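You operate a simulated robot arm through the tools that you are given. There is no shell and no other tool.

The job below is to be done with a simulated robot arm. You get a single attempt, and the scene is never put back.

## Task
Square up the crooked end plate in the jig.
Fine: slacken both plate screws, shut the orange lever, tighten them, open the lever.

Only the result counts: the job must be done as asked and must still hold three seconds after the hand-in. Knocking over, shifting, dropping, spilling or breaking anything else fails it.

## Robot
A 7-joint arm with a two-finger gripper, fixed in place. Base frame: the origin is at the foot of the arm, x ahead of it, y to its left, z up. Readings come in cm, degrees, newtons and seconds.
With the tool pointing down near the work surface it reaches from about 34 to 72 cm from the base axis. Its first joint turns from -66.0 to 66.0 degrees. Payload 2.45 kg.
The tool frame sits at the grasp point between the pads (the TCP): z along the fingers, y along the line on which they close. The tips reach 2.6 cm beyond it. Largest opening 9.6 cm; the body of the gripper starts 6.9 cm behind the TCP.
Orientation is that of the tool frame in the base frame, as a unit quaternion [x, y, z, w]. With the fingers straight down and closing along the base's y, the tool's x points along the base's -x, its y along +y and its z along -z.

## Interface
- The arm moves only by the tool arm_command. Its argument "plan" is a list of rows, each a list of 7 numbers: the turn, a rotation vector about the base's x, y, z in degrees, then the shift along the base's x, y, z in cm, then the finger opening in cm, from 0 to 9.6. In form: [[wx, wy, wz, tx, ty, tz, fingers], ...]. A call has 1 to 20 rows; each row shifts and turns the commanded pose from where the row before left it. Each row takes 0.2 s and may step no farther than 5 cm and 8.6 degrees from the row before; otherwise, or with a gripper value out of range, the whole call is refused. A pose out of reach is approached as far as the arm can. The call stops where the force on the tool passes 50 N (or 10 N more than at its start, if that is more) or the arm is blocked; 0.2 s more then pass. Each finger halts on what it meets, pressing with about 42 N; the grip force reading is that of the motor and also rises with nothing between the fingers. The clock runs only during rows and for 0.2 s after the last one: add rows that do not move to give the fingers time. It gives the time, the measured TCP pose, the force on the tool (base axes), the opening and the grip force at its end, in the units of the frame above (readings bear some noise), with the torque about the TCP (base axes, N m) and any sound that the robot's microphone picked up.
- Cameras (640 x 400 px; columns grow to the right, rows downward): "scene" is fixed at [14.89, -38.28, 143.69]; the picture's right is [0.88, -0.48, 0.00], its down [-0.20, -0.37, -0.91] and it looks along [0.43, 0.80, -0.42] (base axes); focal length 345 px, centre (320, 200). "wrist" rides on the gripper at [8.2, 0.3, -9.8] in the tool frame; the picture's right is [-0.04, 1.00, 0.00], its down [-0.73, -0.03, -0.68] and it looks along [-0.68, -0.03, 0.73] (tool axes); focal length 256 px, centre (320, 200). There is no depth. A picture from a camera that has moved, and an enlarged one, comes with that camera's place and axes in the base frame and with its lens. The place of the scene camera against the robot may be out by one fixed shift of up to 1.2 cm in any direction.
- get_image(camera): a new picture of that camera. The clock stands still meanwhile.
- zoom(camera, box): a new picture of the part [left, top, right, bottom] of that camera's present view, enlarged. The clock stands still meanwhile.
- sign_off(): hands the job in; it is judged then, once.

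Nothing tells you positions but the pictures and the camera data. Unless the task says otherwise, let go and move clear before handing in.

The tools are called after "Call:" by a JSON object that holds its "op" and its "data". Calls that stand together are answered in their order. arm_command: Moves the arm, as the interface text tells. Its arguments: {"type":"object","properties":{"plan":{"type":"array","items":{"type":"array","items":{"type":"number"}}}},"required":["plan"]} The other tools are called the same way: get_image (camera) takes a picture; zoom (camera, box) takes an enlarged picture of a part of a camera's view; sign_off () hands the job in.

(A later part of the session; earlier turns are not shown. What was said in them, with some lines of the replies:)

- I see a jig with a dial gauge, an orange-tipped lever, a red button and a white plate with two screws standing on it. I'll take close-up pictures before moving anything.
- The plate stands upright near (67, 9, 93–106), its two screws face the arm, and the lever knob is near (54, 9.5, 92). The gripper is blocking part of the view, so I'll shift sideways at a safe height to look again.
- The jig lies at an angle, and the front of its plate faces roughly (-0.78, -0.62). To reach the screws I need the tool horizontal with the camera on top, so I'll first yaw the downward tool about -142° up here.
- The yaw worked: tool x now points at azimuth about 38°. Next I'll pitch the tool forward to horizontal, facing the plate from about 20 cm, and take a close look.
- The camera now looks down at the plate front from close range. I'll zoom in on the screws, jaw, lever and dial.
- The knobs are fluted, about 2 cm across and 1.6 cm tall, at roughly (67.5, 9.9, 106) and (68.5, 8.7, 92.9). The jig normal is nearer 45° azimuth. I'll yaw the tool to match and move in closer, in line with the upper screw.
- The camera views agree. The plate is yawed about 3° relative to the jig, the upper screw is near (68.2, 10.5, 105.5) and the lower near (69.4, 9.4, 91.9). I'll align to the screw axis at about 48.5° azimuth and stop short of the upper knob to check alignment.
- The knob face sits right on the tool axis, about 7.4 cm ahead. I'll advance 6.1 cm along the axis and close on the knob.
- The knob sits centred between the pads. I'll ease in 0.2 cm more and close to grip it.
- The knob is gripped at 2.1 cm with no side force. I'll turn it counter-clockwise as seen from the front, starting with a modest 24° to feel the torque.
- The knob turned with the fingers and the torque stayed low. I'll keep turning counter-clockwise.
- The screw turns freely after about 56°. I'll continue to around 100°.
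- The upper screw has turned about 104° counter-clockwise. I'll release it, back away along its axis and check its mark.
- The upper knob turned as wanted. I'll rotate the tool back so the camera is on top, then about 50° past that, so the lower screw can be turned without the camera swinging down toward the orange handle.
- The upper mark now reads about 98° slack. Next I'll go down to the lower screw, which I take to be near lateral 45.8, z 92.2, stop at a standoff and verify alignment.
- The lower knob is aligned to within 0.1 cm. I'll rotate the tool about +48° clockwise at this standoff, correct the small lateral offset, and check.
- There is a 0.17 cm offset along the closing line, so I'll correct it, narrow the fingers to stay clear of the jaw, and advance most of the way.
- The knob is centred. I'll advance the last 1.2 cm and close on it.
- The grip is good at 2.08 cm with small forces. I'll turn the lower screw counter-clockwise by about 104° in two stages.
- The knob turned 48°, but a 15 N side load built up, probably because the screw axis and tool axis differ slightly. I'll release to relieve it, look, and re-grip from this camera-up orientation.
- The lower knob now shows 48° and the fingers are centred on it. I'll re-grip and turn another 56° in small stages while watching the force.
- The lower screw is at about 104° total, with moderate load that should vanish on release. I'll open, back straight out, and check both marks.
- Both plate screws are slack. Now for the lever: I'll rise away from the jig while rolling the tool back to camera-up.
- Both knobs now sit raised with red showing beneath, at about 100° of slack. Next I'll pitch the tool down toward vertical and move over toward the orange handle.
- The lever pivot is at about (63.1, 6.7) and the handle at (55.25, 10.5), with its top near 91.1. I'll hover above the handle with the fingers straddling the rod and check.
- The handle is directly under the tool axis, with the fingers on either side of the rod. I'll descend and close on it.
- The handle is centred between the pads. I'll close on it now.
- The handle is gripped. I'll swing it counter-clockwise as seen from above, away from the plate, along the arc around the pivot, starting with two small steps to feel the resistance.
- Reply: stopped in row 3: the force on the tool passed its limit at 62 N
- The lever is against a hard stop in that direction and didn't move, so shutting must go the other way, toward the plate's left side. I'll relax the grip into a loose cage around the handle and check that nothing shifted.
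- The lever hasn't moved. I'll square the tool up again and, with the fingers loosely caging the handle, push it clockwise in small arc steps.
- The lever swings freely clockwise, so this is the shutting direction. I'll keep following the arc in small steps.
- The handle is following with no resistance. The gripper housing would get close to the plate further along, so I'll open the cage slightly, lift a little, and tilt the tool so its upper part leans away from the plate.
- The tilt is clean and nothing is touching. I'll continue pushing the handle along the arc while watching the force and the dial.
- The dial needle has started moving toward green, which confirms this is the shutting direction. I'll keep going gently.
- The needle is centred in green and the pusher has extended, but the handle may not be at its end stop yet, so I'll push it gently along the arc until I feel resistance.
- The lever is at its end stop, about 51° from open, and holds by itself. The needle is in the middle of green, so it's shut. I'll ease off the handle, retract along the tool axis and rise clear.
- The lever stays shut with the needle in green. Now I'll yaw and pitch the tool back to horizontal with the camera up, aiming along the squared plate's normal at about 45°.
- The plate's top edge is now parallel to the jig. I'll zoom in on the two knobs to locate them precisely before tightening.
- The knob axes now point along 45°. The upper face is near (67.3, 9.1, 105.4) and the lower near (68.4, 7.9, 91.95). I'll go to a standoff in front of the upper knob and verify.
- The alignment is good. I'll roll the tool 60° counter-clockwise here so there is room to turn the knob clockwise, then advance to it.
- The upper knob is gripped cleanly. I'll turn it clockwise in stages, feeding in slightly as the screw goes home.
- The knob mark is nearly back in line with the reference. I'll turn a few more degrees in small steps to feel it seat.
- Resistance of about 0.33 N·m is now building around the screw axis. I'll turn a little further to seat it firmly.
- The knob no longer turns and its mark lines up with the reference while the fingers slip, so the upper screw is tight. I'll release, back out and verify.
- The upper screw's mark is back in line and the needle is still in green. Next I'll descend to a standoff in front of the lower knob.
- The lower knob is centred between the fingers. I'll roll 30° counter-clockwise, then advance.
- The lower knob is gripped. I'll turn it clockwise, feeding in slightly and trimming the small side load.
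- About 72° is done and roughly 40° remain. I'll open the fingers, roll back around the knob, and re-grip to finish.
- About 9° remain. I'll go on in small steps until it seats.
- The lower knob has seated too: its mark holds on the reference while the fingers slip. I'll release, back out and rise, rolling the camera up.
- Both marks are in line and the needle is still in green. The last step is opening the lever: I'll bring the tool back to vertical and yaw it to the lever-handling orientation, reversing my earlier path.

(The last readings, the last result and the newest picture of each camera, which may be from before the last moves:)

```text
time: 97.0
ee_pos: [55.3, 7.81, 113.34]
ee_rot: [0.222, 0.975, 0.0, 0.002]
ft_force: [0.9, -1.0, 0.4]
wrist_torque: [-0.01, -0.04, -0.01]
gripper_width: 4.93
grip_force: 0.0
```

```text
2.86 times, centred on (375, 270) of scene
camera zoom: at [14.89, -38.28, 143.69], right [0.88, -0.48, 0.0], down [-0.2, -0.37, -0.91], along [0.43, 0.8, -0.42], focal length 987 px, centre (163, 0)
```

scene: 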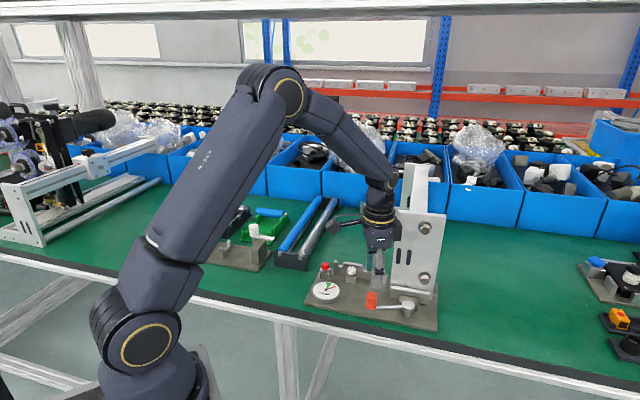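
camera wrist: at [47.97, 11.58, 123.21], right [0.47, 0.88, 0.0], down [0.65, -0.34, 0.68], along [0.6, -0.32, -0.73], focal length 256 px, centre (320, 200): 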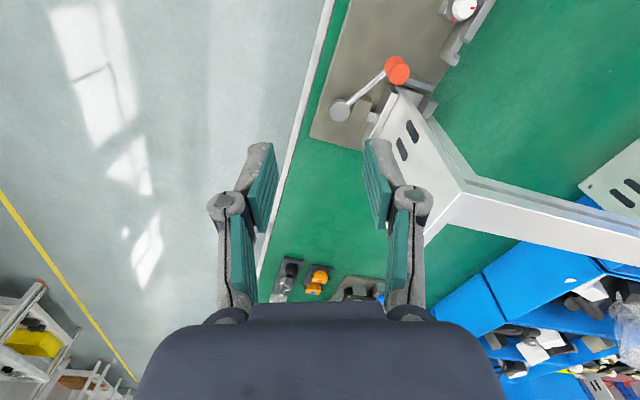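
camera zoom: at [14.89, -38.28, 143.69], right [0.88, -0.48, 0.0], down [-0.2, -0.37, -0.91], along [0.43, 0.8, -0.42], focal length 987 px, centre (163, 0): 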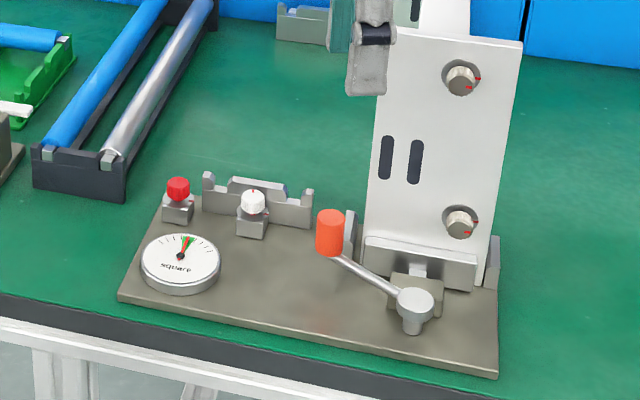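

Call:
{"op": "arm_command", "data": {"plan": [[0, 0, 0, -0.05, 0.49, 0.09, 4.9], [4.67, -4.16, 0, 0.7, 0.7, -2.7, 4.9], [4.67, -4.16, 0, 0.7, 0.7, -2.7, 4.9], [4.67, -4.16, 0, 0.7, 0.7, -2.7, 4.9], [4.67, -4.16, 0, 0.7, 0.7, -2.7, 4.9], [0, 0, 0, 0.85, 0.95, -2.71, 4.9], [0, 0, 0, 0.85, 0.95, -2.71, 4.9], [0, 0, 0, 0, 0, 0, 4.9]]}}

Call:
{"op": "get_image", "data": {"camera": "wrist"}}

Call:
{"op": "zoom", "data": {"camera": "scene", "box": [290, 200, 460, 340]}}

```text
time: 98.8
ee_pos: [59.58, 13.12, 97.08]
ee_rot: [0.218, 0.952, 0.189, 0.106]
ft_force: [-0.4, 0.4, -0.2]
wrist_torque: [0.01, -0.01, -0.02]
gripper_width: 4.9
grip_force: 0.0
```

```text
taken
camera wrist: at [49.78, 13.88, 105.26], right [0.41, 0.81, 0.41], down [0.44, -0.57, 0.69], along [0.8, -0.1, -0.59], focal length 256 px, centre (320, 200)
```

wrist: 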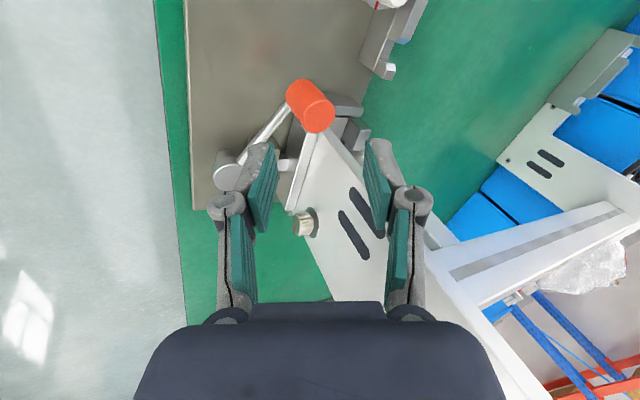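

```text
2.86 times, centred on (375, 270) of scene
camera zoom: at [14.89, -38.28, 143.69], right [0.88, -0.48, 0.0], down [-0.2, -0.37, -0.91], along [0.43, 0.8, -0.42], focal length 987 px, centre (163, 0)
```

zoom: 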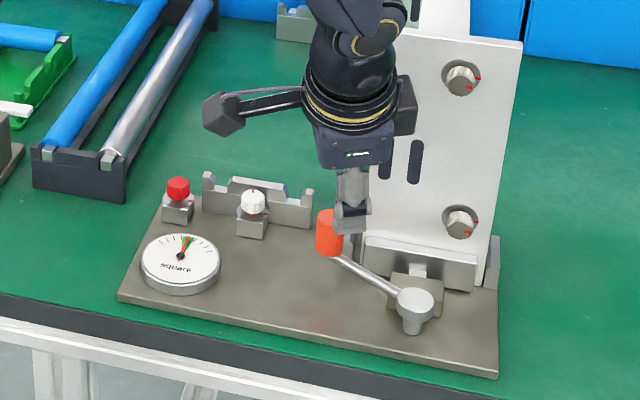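

The fingers are lined up to straddle the handle. I'll finish the descent around it.

Call:
{"op": "arm_command", "data": {"plan": [[0, 0, 0, -0.15, -0.3, 0, 4.9], [0, 0, 0, 0.85, 0.95, -2.71, 4.9], [0, 0, 0, 0.57, 0.63, -1.8, 4.9], [0, 0, 0, 0.25, 0.28, -0.8, 4.9], [0, 0, 0, 0, 0, 0, 4.9]]}}

Call:
{"op": "zoom", "data": {"camera": "wrist", "box": [200, 110, 430, 310]}}

Call:
{"op": "zoom", "data": {"camera": "scene", "box": [340, 220, 440, 320]}}

```text
time: 100.0
ee_pos: [61.18, 14.69, 91.87]
ee_rot: [0.218, 0.952, 0.189, 0.106]
ft_force: [0.1, -0.2, -0.6]
wrist_torque: [-0.04, -0.02, -0.03]
gripper_width: 4.89
grip_force: 0.1
```

```text
2.00 times, centred on (315, 210) of wrist
camera zoom: at [51.31, 15.44, 100.01], right [0.41, 0.81, 0.41], down [0.44, -0.57, 0.69], along [0.8, -0.1, -0.6], focal length 512 px, centre (330, 180)
```

zoom: 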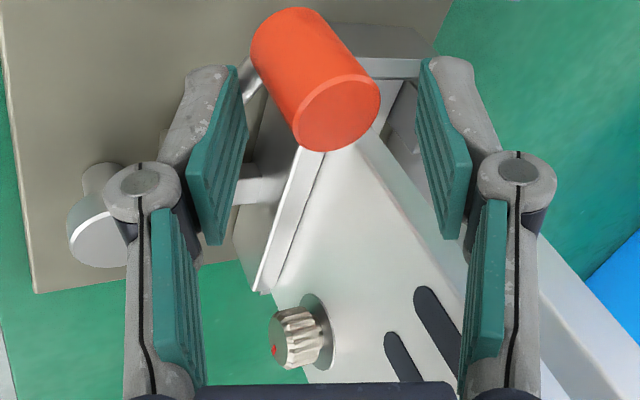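

```text
4.00 times, centred on (390, 270) of scene
camera zoom: at [14.89, -38.28, 143.69], right [0.88, -0.48, 0.0], down [-0.2, -0.37, -0.91], along [0.43, 0.8, -0.42], focal length 1382 px, centre (40, -80)
```

zoom: 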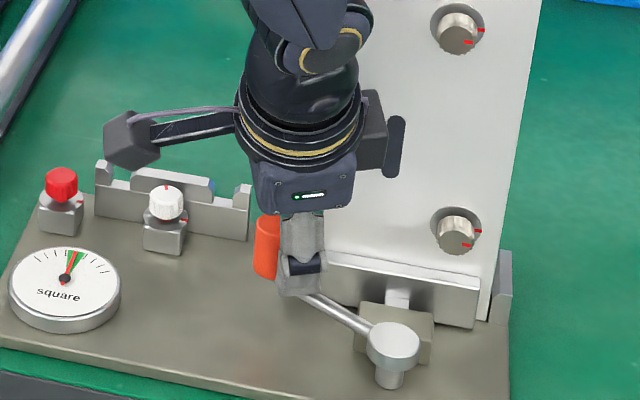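

The handle is caged. I'll narrow the cage a little and pull the handle back counter-clockwise along the arc, checking the force and the dial.

Call:
{"op": "arm_command", "data": {"plan": [[0, 0, 0, 0, 0, 0, 3.8], [0, 0, 0, 0, 0, 0, 3.8], [0, 0, 0, -0.3, -0.07, 0, 3.8], [0, 0, 0, -0.3, -0.08, 0, 3.8], [0, 0, 0, -0.29, -0.09, 0, 3.8], [0, 0, 0, -0.29, -0.1, 0, 3.8], [0, 0, 0, 0, 0, 0, 3.8]]}}

Call:
{"op": "zoom", "data": {"camera": "wrist", "box": [200, 110, 430, 310]}}

Call:
{"op": "zoom", "data": {"camera": "scene", "box": [290, 200, 460, 340]}}

```text
time: 101.6
ee_pos: [59.97, 14.26, 91.87]
ee_rot: [0.217, 0.952, 0.19, 0.105]
ft_force: [1.6, 2.7, 0.8]
wrist_torque: [0.0, -0.04, 0.01]
gripper_width: 3.98
grip_force: 1.5
```

```text
2.00 times, centred on (315, 210) of wrist
camera zoom: at [50.14, 15.1, 100.04], right [0.41, 0.81, 0.41], down [0.44, -0.57, 0.69], along [0.8, -0.1, -0.59], focal length 512 px, centre (330, 180)
```

zoom: 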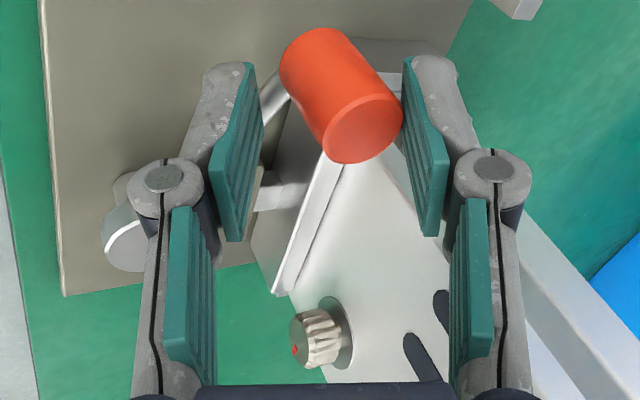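

```text
2.86 times, centred on (375, 270) of scene
camera zoom: at [14.89, -38.27, 143.69], right [0.88, -0.48, 0.0], down [-0.2, -0.37, -0.91], along [0.43, 0.8, -0.42], focal length 987 px, centre (163, 0)
```

zoom: 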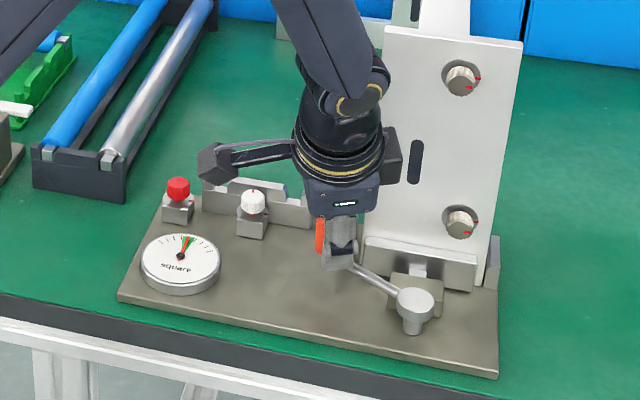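

Call:
{"op": "arm_command", "data": {"plan": [[0, 0, 0, -0.28, -0.15, 0, 3.6], [0, 0, 0, -0.28, -0.15, 0, 3.4], [0, 0, 0, -0.28, -0.17, 0, 3.4], [0, 0, 0, 0, 0, 0, 3.4]]}}

Call:
{"op": "zoom", "data": {"camera": "wrist", "box": [200, 110, 430, 310]}}

Call:
{"op": "zoom", "data": {"camera": "scene", "box": [290, 200, 460, 340]}}

```text
time: 102.6
ee_pos: [59.16, 13.64, 91.83]
ee_rot: [0.217, 0.952, 0.189, 0.106]
ft_force: [1.5, 0.4, 0.9]
wrist_torque: [0.07, 0.0, 0.0]
gripper_width: 3.49
grip_force: 0.7
```

```text
2.00 times, centred on (315, 210) of wrist
camera zoom: at [49.28, 14.48, 99.95], right [0.41, 0.81, 0.41], down [0.44, -0.57, 0.69], along [0.8, -0.1, -0.6], focal length 512 px, centre (330, 180)
```

zoom: 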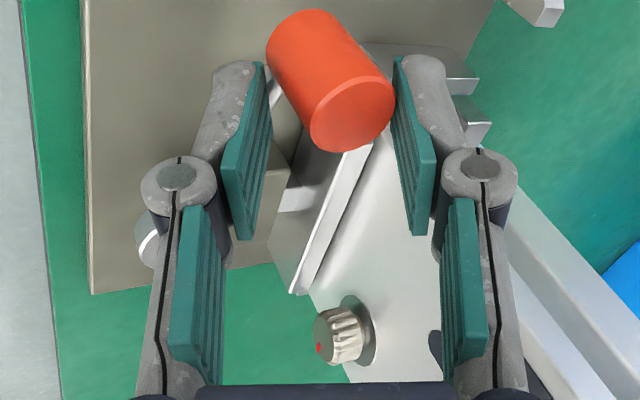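

```text
2.86 times, centred on (375, 270) of scene
camera zoom: at [14.88, -38.28, 143.69], right [0.88, -0.48, 0.0], down [-0.2, -0.37, -0.91], along [0.43, 0.8, -0.42], focal length 987 px, centre (163, 0)
```

zoom: 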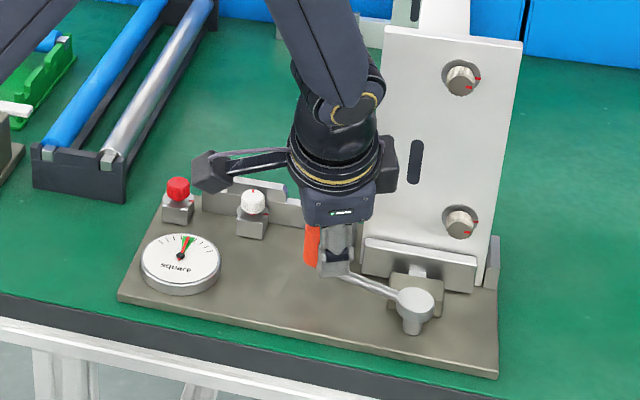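

The lever has come off its stop and moves freely, and the needle stays in green. I'll continue along the arc toward fully open.

Call:
{"op": "arm_command", "data": {"plan": [[0, 0, 0, -0.4, -0.2, 0, 3.6], [0, 0, 0, -0.527, -0.301, 0, 3.6], [0, 0, 0, -0.504, -0.338, 0, 3.6], [0, 0, 0, -0.478, -0.371, 0, 3.6], [0, 0, 0, -0.452, -0.405, 0, 3.6], [0, 0, 0, 0, 0, 0, 3.6]]}}

Call:
{"op": "zoom", "data": {"camera": "wrist", "box": [200, 110, 430, 310]}}

Call:
{"op": "zoom", "data": {"camera": "scene", "box": [290, 200, 460, 340]}}

```text
time: 104.0
ee_pos: [56.81, 12.0, 91.81]
ee_rot: [0.219, 0.951, 0.19, 0.105]
ft_force: [0.4, 0.8, -0.4]
wrist_torque: [0.0, -0.03, -0.03]
gripper_width: 3.65
grip_force: 0.6
```

```text
2.00 times, centred on (315, 210) of wrist
camera zoom: at [46.9, 12.96, 100.01], right [0.41, 0.81, 0.41], down [0.44, -0.57, 0.69], along [0.8, -0.1, -0.6], focal length 512 px, centre (330, 180)
```

zoom: 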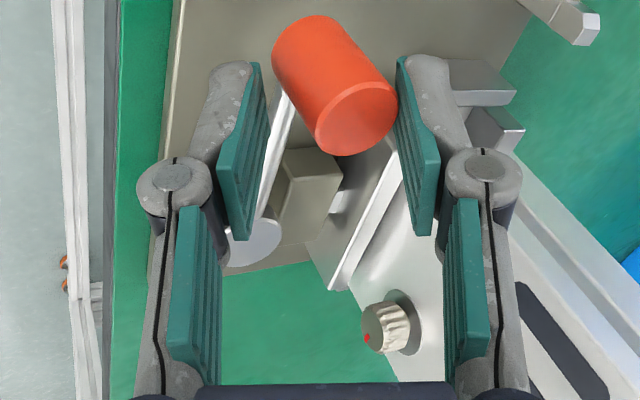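

```text
2.86 times, centred on (375, 270) of scene
camera zoom: at [14.89, -38.28, 143.69], right [0.88, -0.48, 0.0], down [-0.2, -0.37, -0.91], along [0.43, 0.8, -0.42], focal length 987 px, centre (163, 0)
```

zoom: 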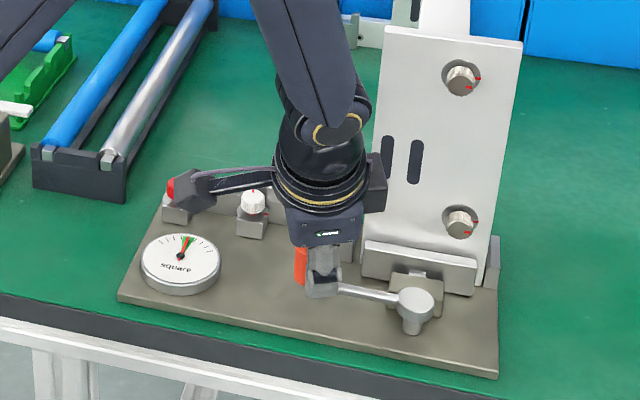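

Call:
{"op": "arm_command", "data": {"plan": [[0, 0, 0, -0.26, -0.24, 0, 3.6], [0, 0, 0, -0.424, -0.435, 0, 3.6], [0, 0, 0, -0.391, -0.463, 0, 3.6], [0, 0, 0, -0.358, -0.489, 0, 3.6], [0, 0, 0, -0.324, -0.514, 0, 3.6], [0, 0, 0, -0.14, -0.26, 0, 3.6], [0, 0, 0, 0, 0, 0, 3.6]]}}

Call:
{"op": "zoom", "data": {"camera": "wrist", "box": [200, 110, 430, 310]}}

Call:
{"op": "zoom", "data": {"camera": "scene", "box": [290, 200, 460, 340]}}

```text
time: 105.6
ee_pos: [54.78, 9.72, 91.94]
ee_rot: [0.218, 0.951, 0.191, 0.105]
ft_force: [-0.1, 0.0, 0.2]
wrist_torque: [0.02, -0.01, 0.0]
gripper_width: 3.63
grip_force: 0.3
```

```text
2.00 times, centred on (315, 210) of wrist
camera zoom: at [45.02, 10.58, 100.03], right [0.41, 0.81, 0.41], down [0.44, -0.57, 0.69], along [0.8, -0.1, -0.6], focal length 512 px, centre (330, 180)
```

zoom: 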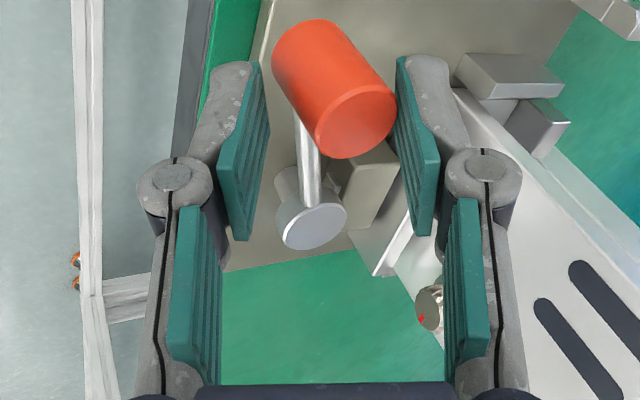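

```text
2.86 times, centred on (375, 270) of scene
camera zoom: at [14.89, -38.28, 143.69], right [0.88, -0.48, 0.0], down [-0.2, -0.37, -0.91], along [0.43, 0.8, -0.42], focal length 987 px, centre (163, 0)
```

zoom: 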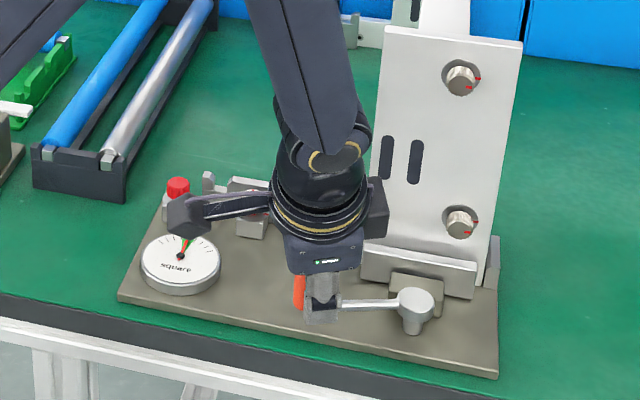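

The lever is at about 152°, close to its original open stop near 154°. I'll nudge it the last bit until it meets the stop.

Call:
{"op": "arm_command", "data": {"plan": [[0, 0, 0, -0.12, -0.22, 0, 3.6], [0, 0, 0, -0.12, -0.22, 0, 3.6], [0, 0, 0, 0, 0, 0, 3.6]]}}

Call:
{"op": "arm_command", "data": {"plan": [[0, 0, 0, -0.1, -0.18, 0, 3.6], [0, 0, 0, -0.1, -0.18, 0, 3.6], [0, 0, 0, 0, 0, 0, 3.6]]}}

Call:
{"op": "zoom", "data": {"camera": "wrist", "box": [200, 110, 430, 310]}}

Call:
{"op": "zoom", "data": {"camera": "scene", "box": [290, 200, 460, 340]}}

```text
time: 106.4
ee_pos: [54.77, 9.23, 91.82]
ee_rot: [0.218, 0.951, 0.191, 0.105]
ft_force: [3.7, 6.7, 0.8]
wrist_torque: [0.01, -0.04, -0.05]
gripper_width: 4.0
grip_force: 3.0
```

```text
time: 107.2
ee_pos: [54.56, 9.02, 91.97]
ee_rot: [0.217, 0.952, 0.189, 0.106]
ft_force: [7.1, 16.1, 0.5]
wrist_torque: [0.05, -0.06, -0.02]
gripper_width: 4.61
grip_force: 7.5
```

```text
2.00 times, centred on (315, 210) of wrist
camera zoom: at [44.62, 9.86, 100.04], right [0.41, 0.81, 0.41], down [0.44, -0.57, 0.69], along [0.8, -0.1, -0.6], focal length 512 px, centre (330, 180)
```

zoom: 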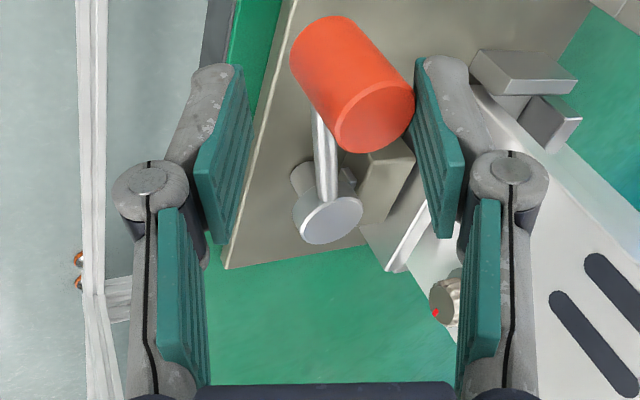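

```text
2.86 times, centred on (375, 270) of scene
camera zoom: at [14.91, -38.23, 143.7], right [0.88, -0.48, 0.0], down [-0.2, -0.37, -0.91], along [0.43, 0.8, -0.42], focal length 987 px, centre (163, 0)
```

zoom: 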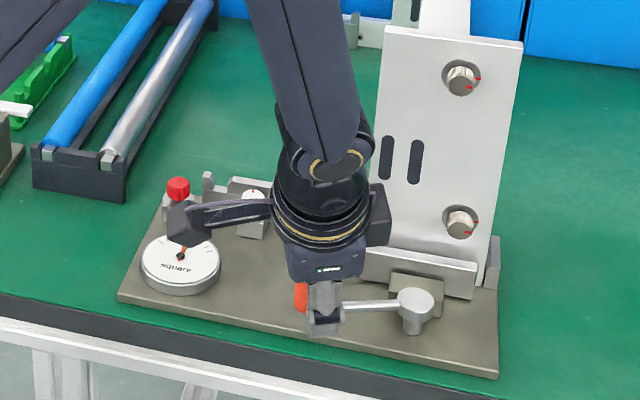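

The lever rests against its open stop at about 154°, the same as at the start. I'll ease off, open the fingers, and retract along the tool axis.

Call:
{"op": "arm_command", "data": {"plan": [[0, 0, 0, 0.12, 0.22, 0, 4.8], [0, 0, 0, 0.08, 0.14, 0, 5.2], [0, 0, 0, 0, 0, 0, 5.2]]}}

Call:
{"op": "zoom", "data": {"camera": "wrist", "box": [200, 110, 430, 310]}}

```text
time: 108.0
ee_pos: [54.66, 9.19, 91.89]
ee_rot: [0.218, 0.952, 0.189, 0.106]
ft_force: [0.1, 0.0, 0.9]
wrist_torque: [0.0, 0.02, 0.01]
gripper_width: 5.21
grip_force: 0.1
```

```text
2.00 times, centred on (315, 210) of wrist
camera zoom: at [44.8, 10.11, 100.0], right [0.41, 0.81, 0.41], down [0.44, -0.57, 0.69], along [0.8, -0.1, -0.6], focal length 512 px, centre (330, 180)
```

zoom: 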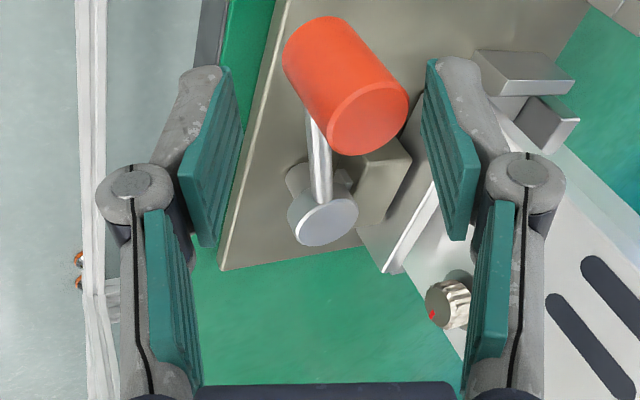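

Both pads are clear of the handle. I'll retract upward and move well away.

Call:
{"op": "arm_command", "data": {"plan": [[0, 0, 0, -0.28, -0.31, 0.9, 5.2], [0, 0, 0, -0.57, -0.63, 1.8, 5.2], [0, 0, 0, -0.85, -0.95, 2.71, 5.2], [0, 0, 0, -0.85, -0.95, 2.71, 5.2], [0, 0, 0, -0.85, -0.95, 2.71, 5.2], [-4.67, 4.16, 0, -0.7, -0.7, 3, 5.2], [-4.67, 4.16, 0, -0.7, -0.7, 3, 5.2], [-4.67, 4.16, 0, -0.7, -0.7, 3, 5.2], [-4.67, 4.16, 0, -0.7, -0.7, 3, 5.2], [0, 0, 0, -1, -2, 3, 5.2], [0, 0, 0, -1, -3, 3, 5.2], [0, 0, 0, 0, -3, 2, 5.2], [0, 0, 0, 0, 0, 0, 5.2]]}}

Call:
{"op": "get_image", "data": {"camera": "wrist"}}

Call:
{"op": "get_image", "data": {"camera": "scene"}}

Call:
{"op": "zoom", "data": {"camera": "scene", "box": [290, 200, 460, 340]}}

Call:
{"op": "zoom", "data": {"camera": "scene", "box": [305, 270, 350, 305]}}

Call:
{"op": "zoom", "data": {"camera": "scene", "box": [385, 205, 445, 305]}}

```text
time: 110.8
ee_pos: [46.41, -5.43, 122.71]
ee_rot: [0.222, 0.975, -0.001, 0.003]
ft_force: [0.3, 0.1, -0.7]
wrist_torque: [-0.01, 0.02, 0.01]
gripper_width: 5.21
grip_force: 0.0
```

```text
taken
camera wrist: at [39.2, -1.57, 132.6], right [0.47, 0.88, 0.0], down [0.65, -0.34, 0.68], along [0.6, -0.32, -0.73], focal length 256 px, centre (320, 200)
```

wrist: 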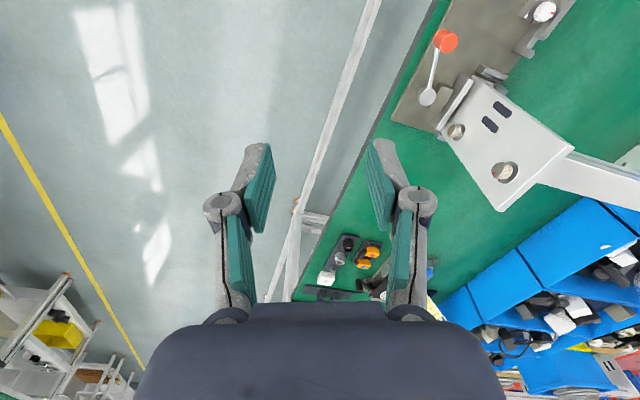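

```text
taken
```

scene: 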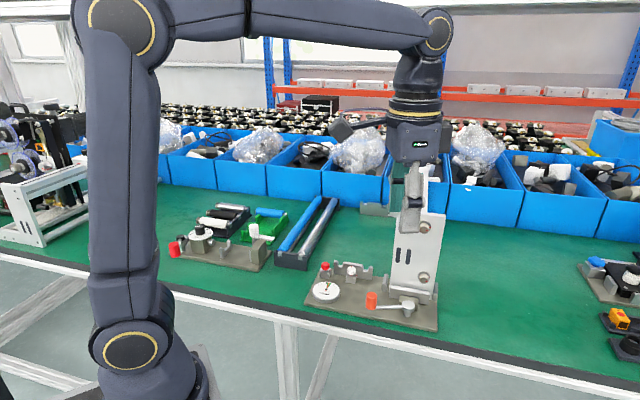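

```text
2.86 times, centred on (375, 270) of scene
camera zoom: at [14.88, -38.28, 143.69], right [0.88, -0.48, 0.0], down [-0.2, -0.37, -0.91], along [0.43, 0.8, -0.42], focal length 987 px, centre (163, 0)
```

zoom: 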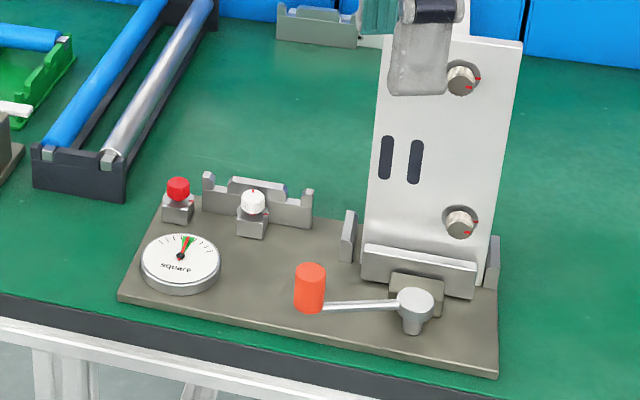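

```text
11.43 times, centred on (328, 288) of scene
camera zoom: at [14.88, -38.28, 143.69], right [0.88, -0.48, 0.0], down [-0.2, -0.37, -0.91], along [0.43, 0.8, -0.42], focal length 3947 px, centre (234, -800)
```

zoom: 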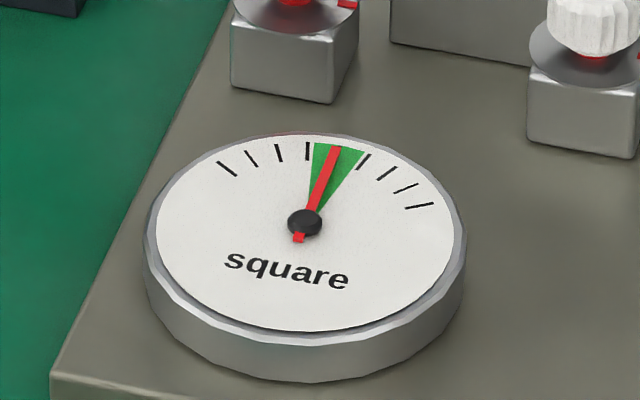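

```text
4.00 times, centred on (415, 255) of scene
camera zoom: at [14.88, -38.28, 143.69], right [0.88, -0.48, 0.0], down [-0.2, -0.37, -0.91], along [0.43, 0.8, -0.42], focal length 1382 px, centre (-60, -20)
```

zoom: 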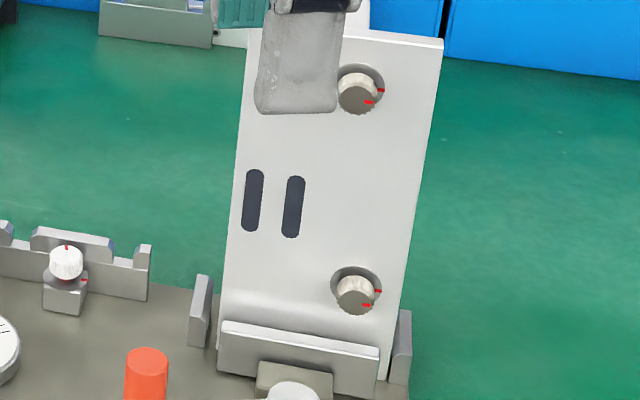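

The lever is open, the needle is centred in green, and nothing else has moved. I'll zoom in on both screw marks before handing in.

Call:
{"op": "zoom", "data": {"camera": "scene", "box": [408, 212, 440, 236]}}

Call:
{"op": "zoom", "data": {"camera": "scene", "box": [408, 264, 440, 288]}}

Call:
{"op": "zoom", "data": {"camera": "wrist", "box": [430, 80, 540, 210]}}

```text
16.00 times, centred on (424, 224) of scene
camera zoom: at [14.88, -38.28, 143.69], right [0.88, -0.48, 0.0], down [-0.2, -0.37, -0.91], along [0.43, 0.8, -0.42], focal length 5526 px, centre (-1344, -184)
```

zoom: 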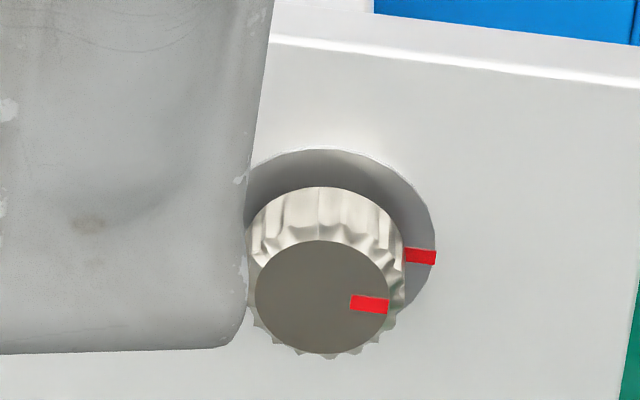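

```text
16.00 times, centred on (424, 276) of scene
camera zoom: at [14.88, -38.28, 143.69], right [0.88, -0.48, 0.0], down [-0.2, -0.37, -0.91], along [0.43, 0.8, -0.42], focal length 5526 px, centre (-1344, -1016)
```

zoom: 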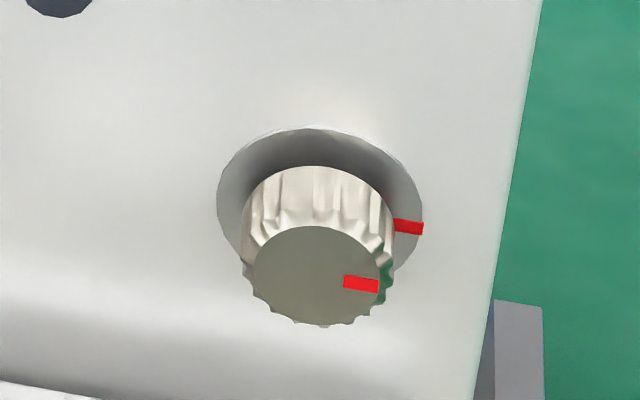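

```text
3.08 times, centred on (485, 145) of wrist
camera zoom: at [39.2, -1.57, 132.6], right [0.47, 0.88, 0.0], down [0.65, -0.34, 0.68], along [0.6, -0.32, -0.73], focal length 788 px, centre (-188, 369)
```

zoom: 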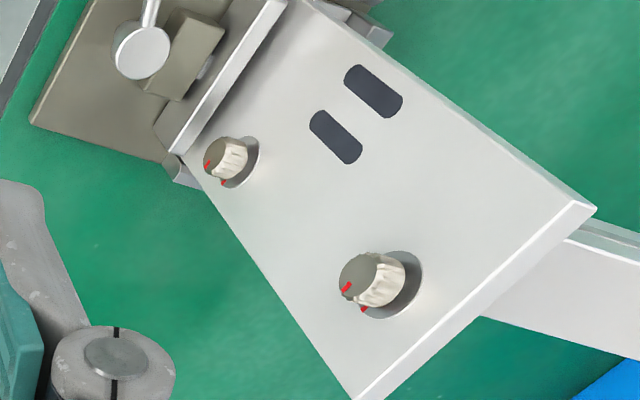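

Both screw marks line up with their reference marks, with no red showing underneath. The lever is at its open stop, the needle is centred in green, and the arm is clear, so I'm handing in the job.

Call:
{"op": "sign_off", "data": {}}

```text
The job is handed in.
```

The end plate is squared up in the jig and the job is handed in. The dial needle sits in the middle of the green zone.

- **Slackening:** I turned both plate screws about 100–110° counter-clockwise.
- **Lever shut:** I pushed the orange lever clockwise (seen from above) to its stop, and the needle moved into green. My first try went the other way and hit a hard stop, reaching 62 N, but nothing shifted.
- **Tightening:** I turned both screws clockwise until they stopped and the fingers slipped. Their marks line up with the reference marks again.
- **Lever open:** I moved the lever back to its original open stop, and the needle stayed in green.

The arm has let go and is well clear. I saw nothing else moved or knocked over in the final pictures.
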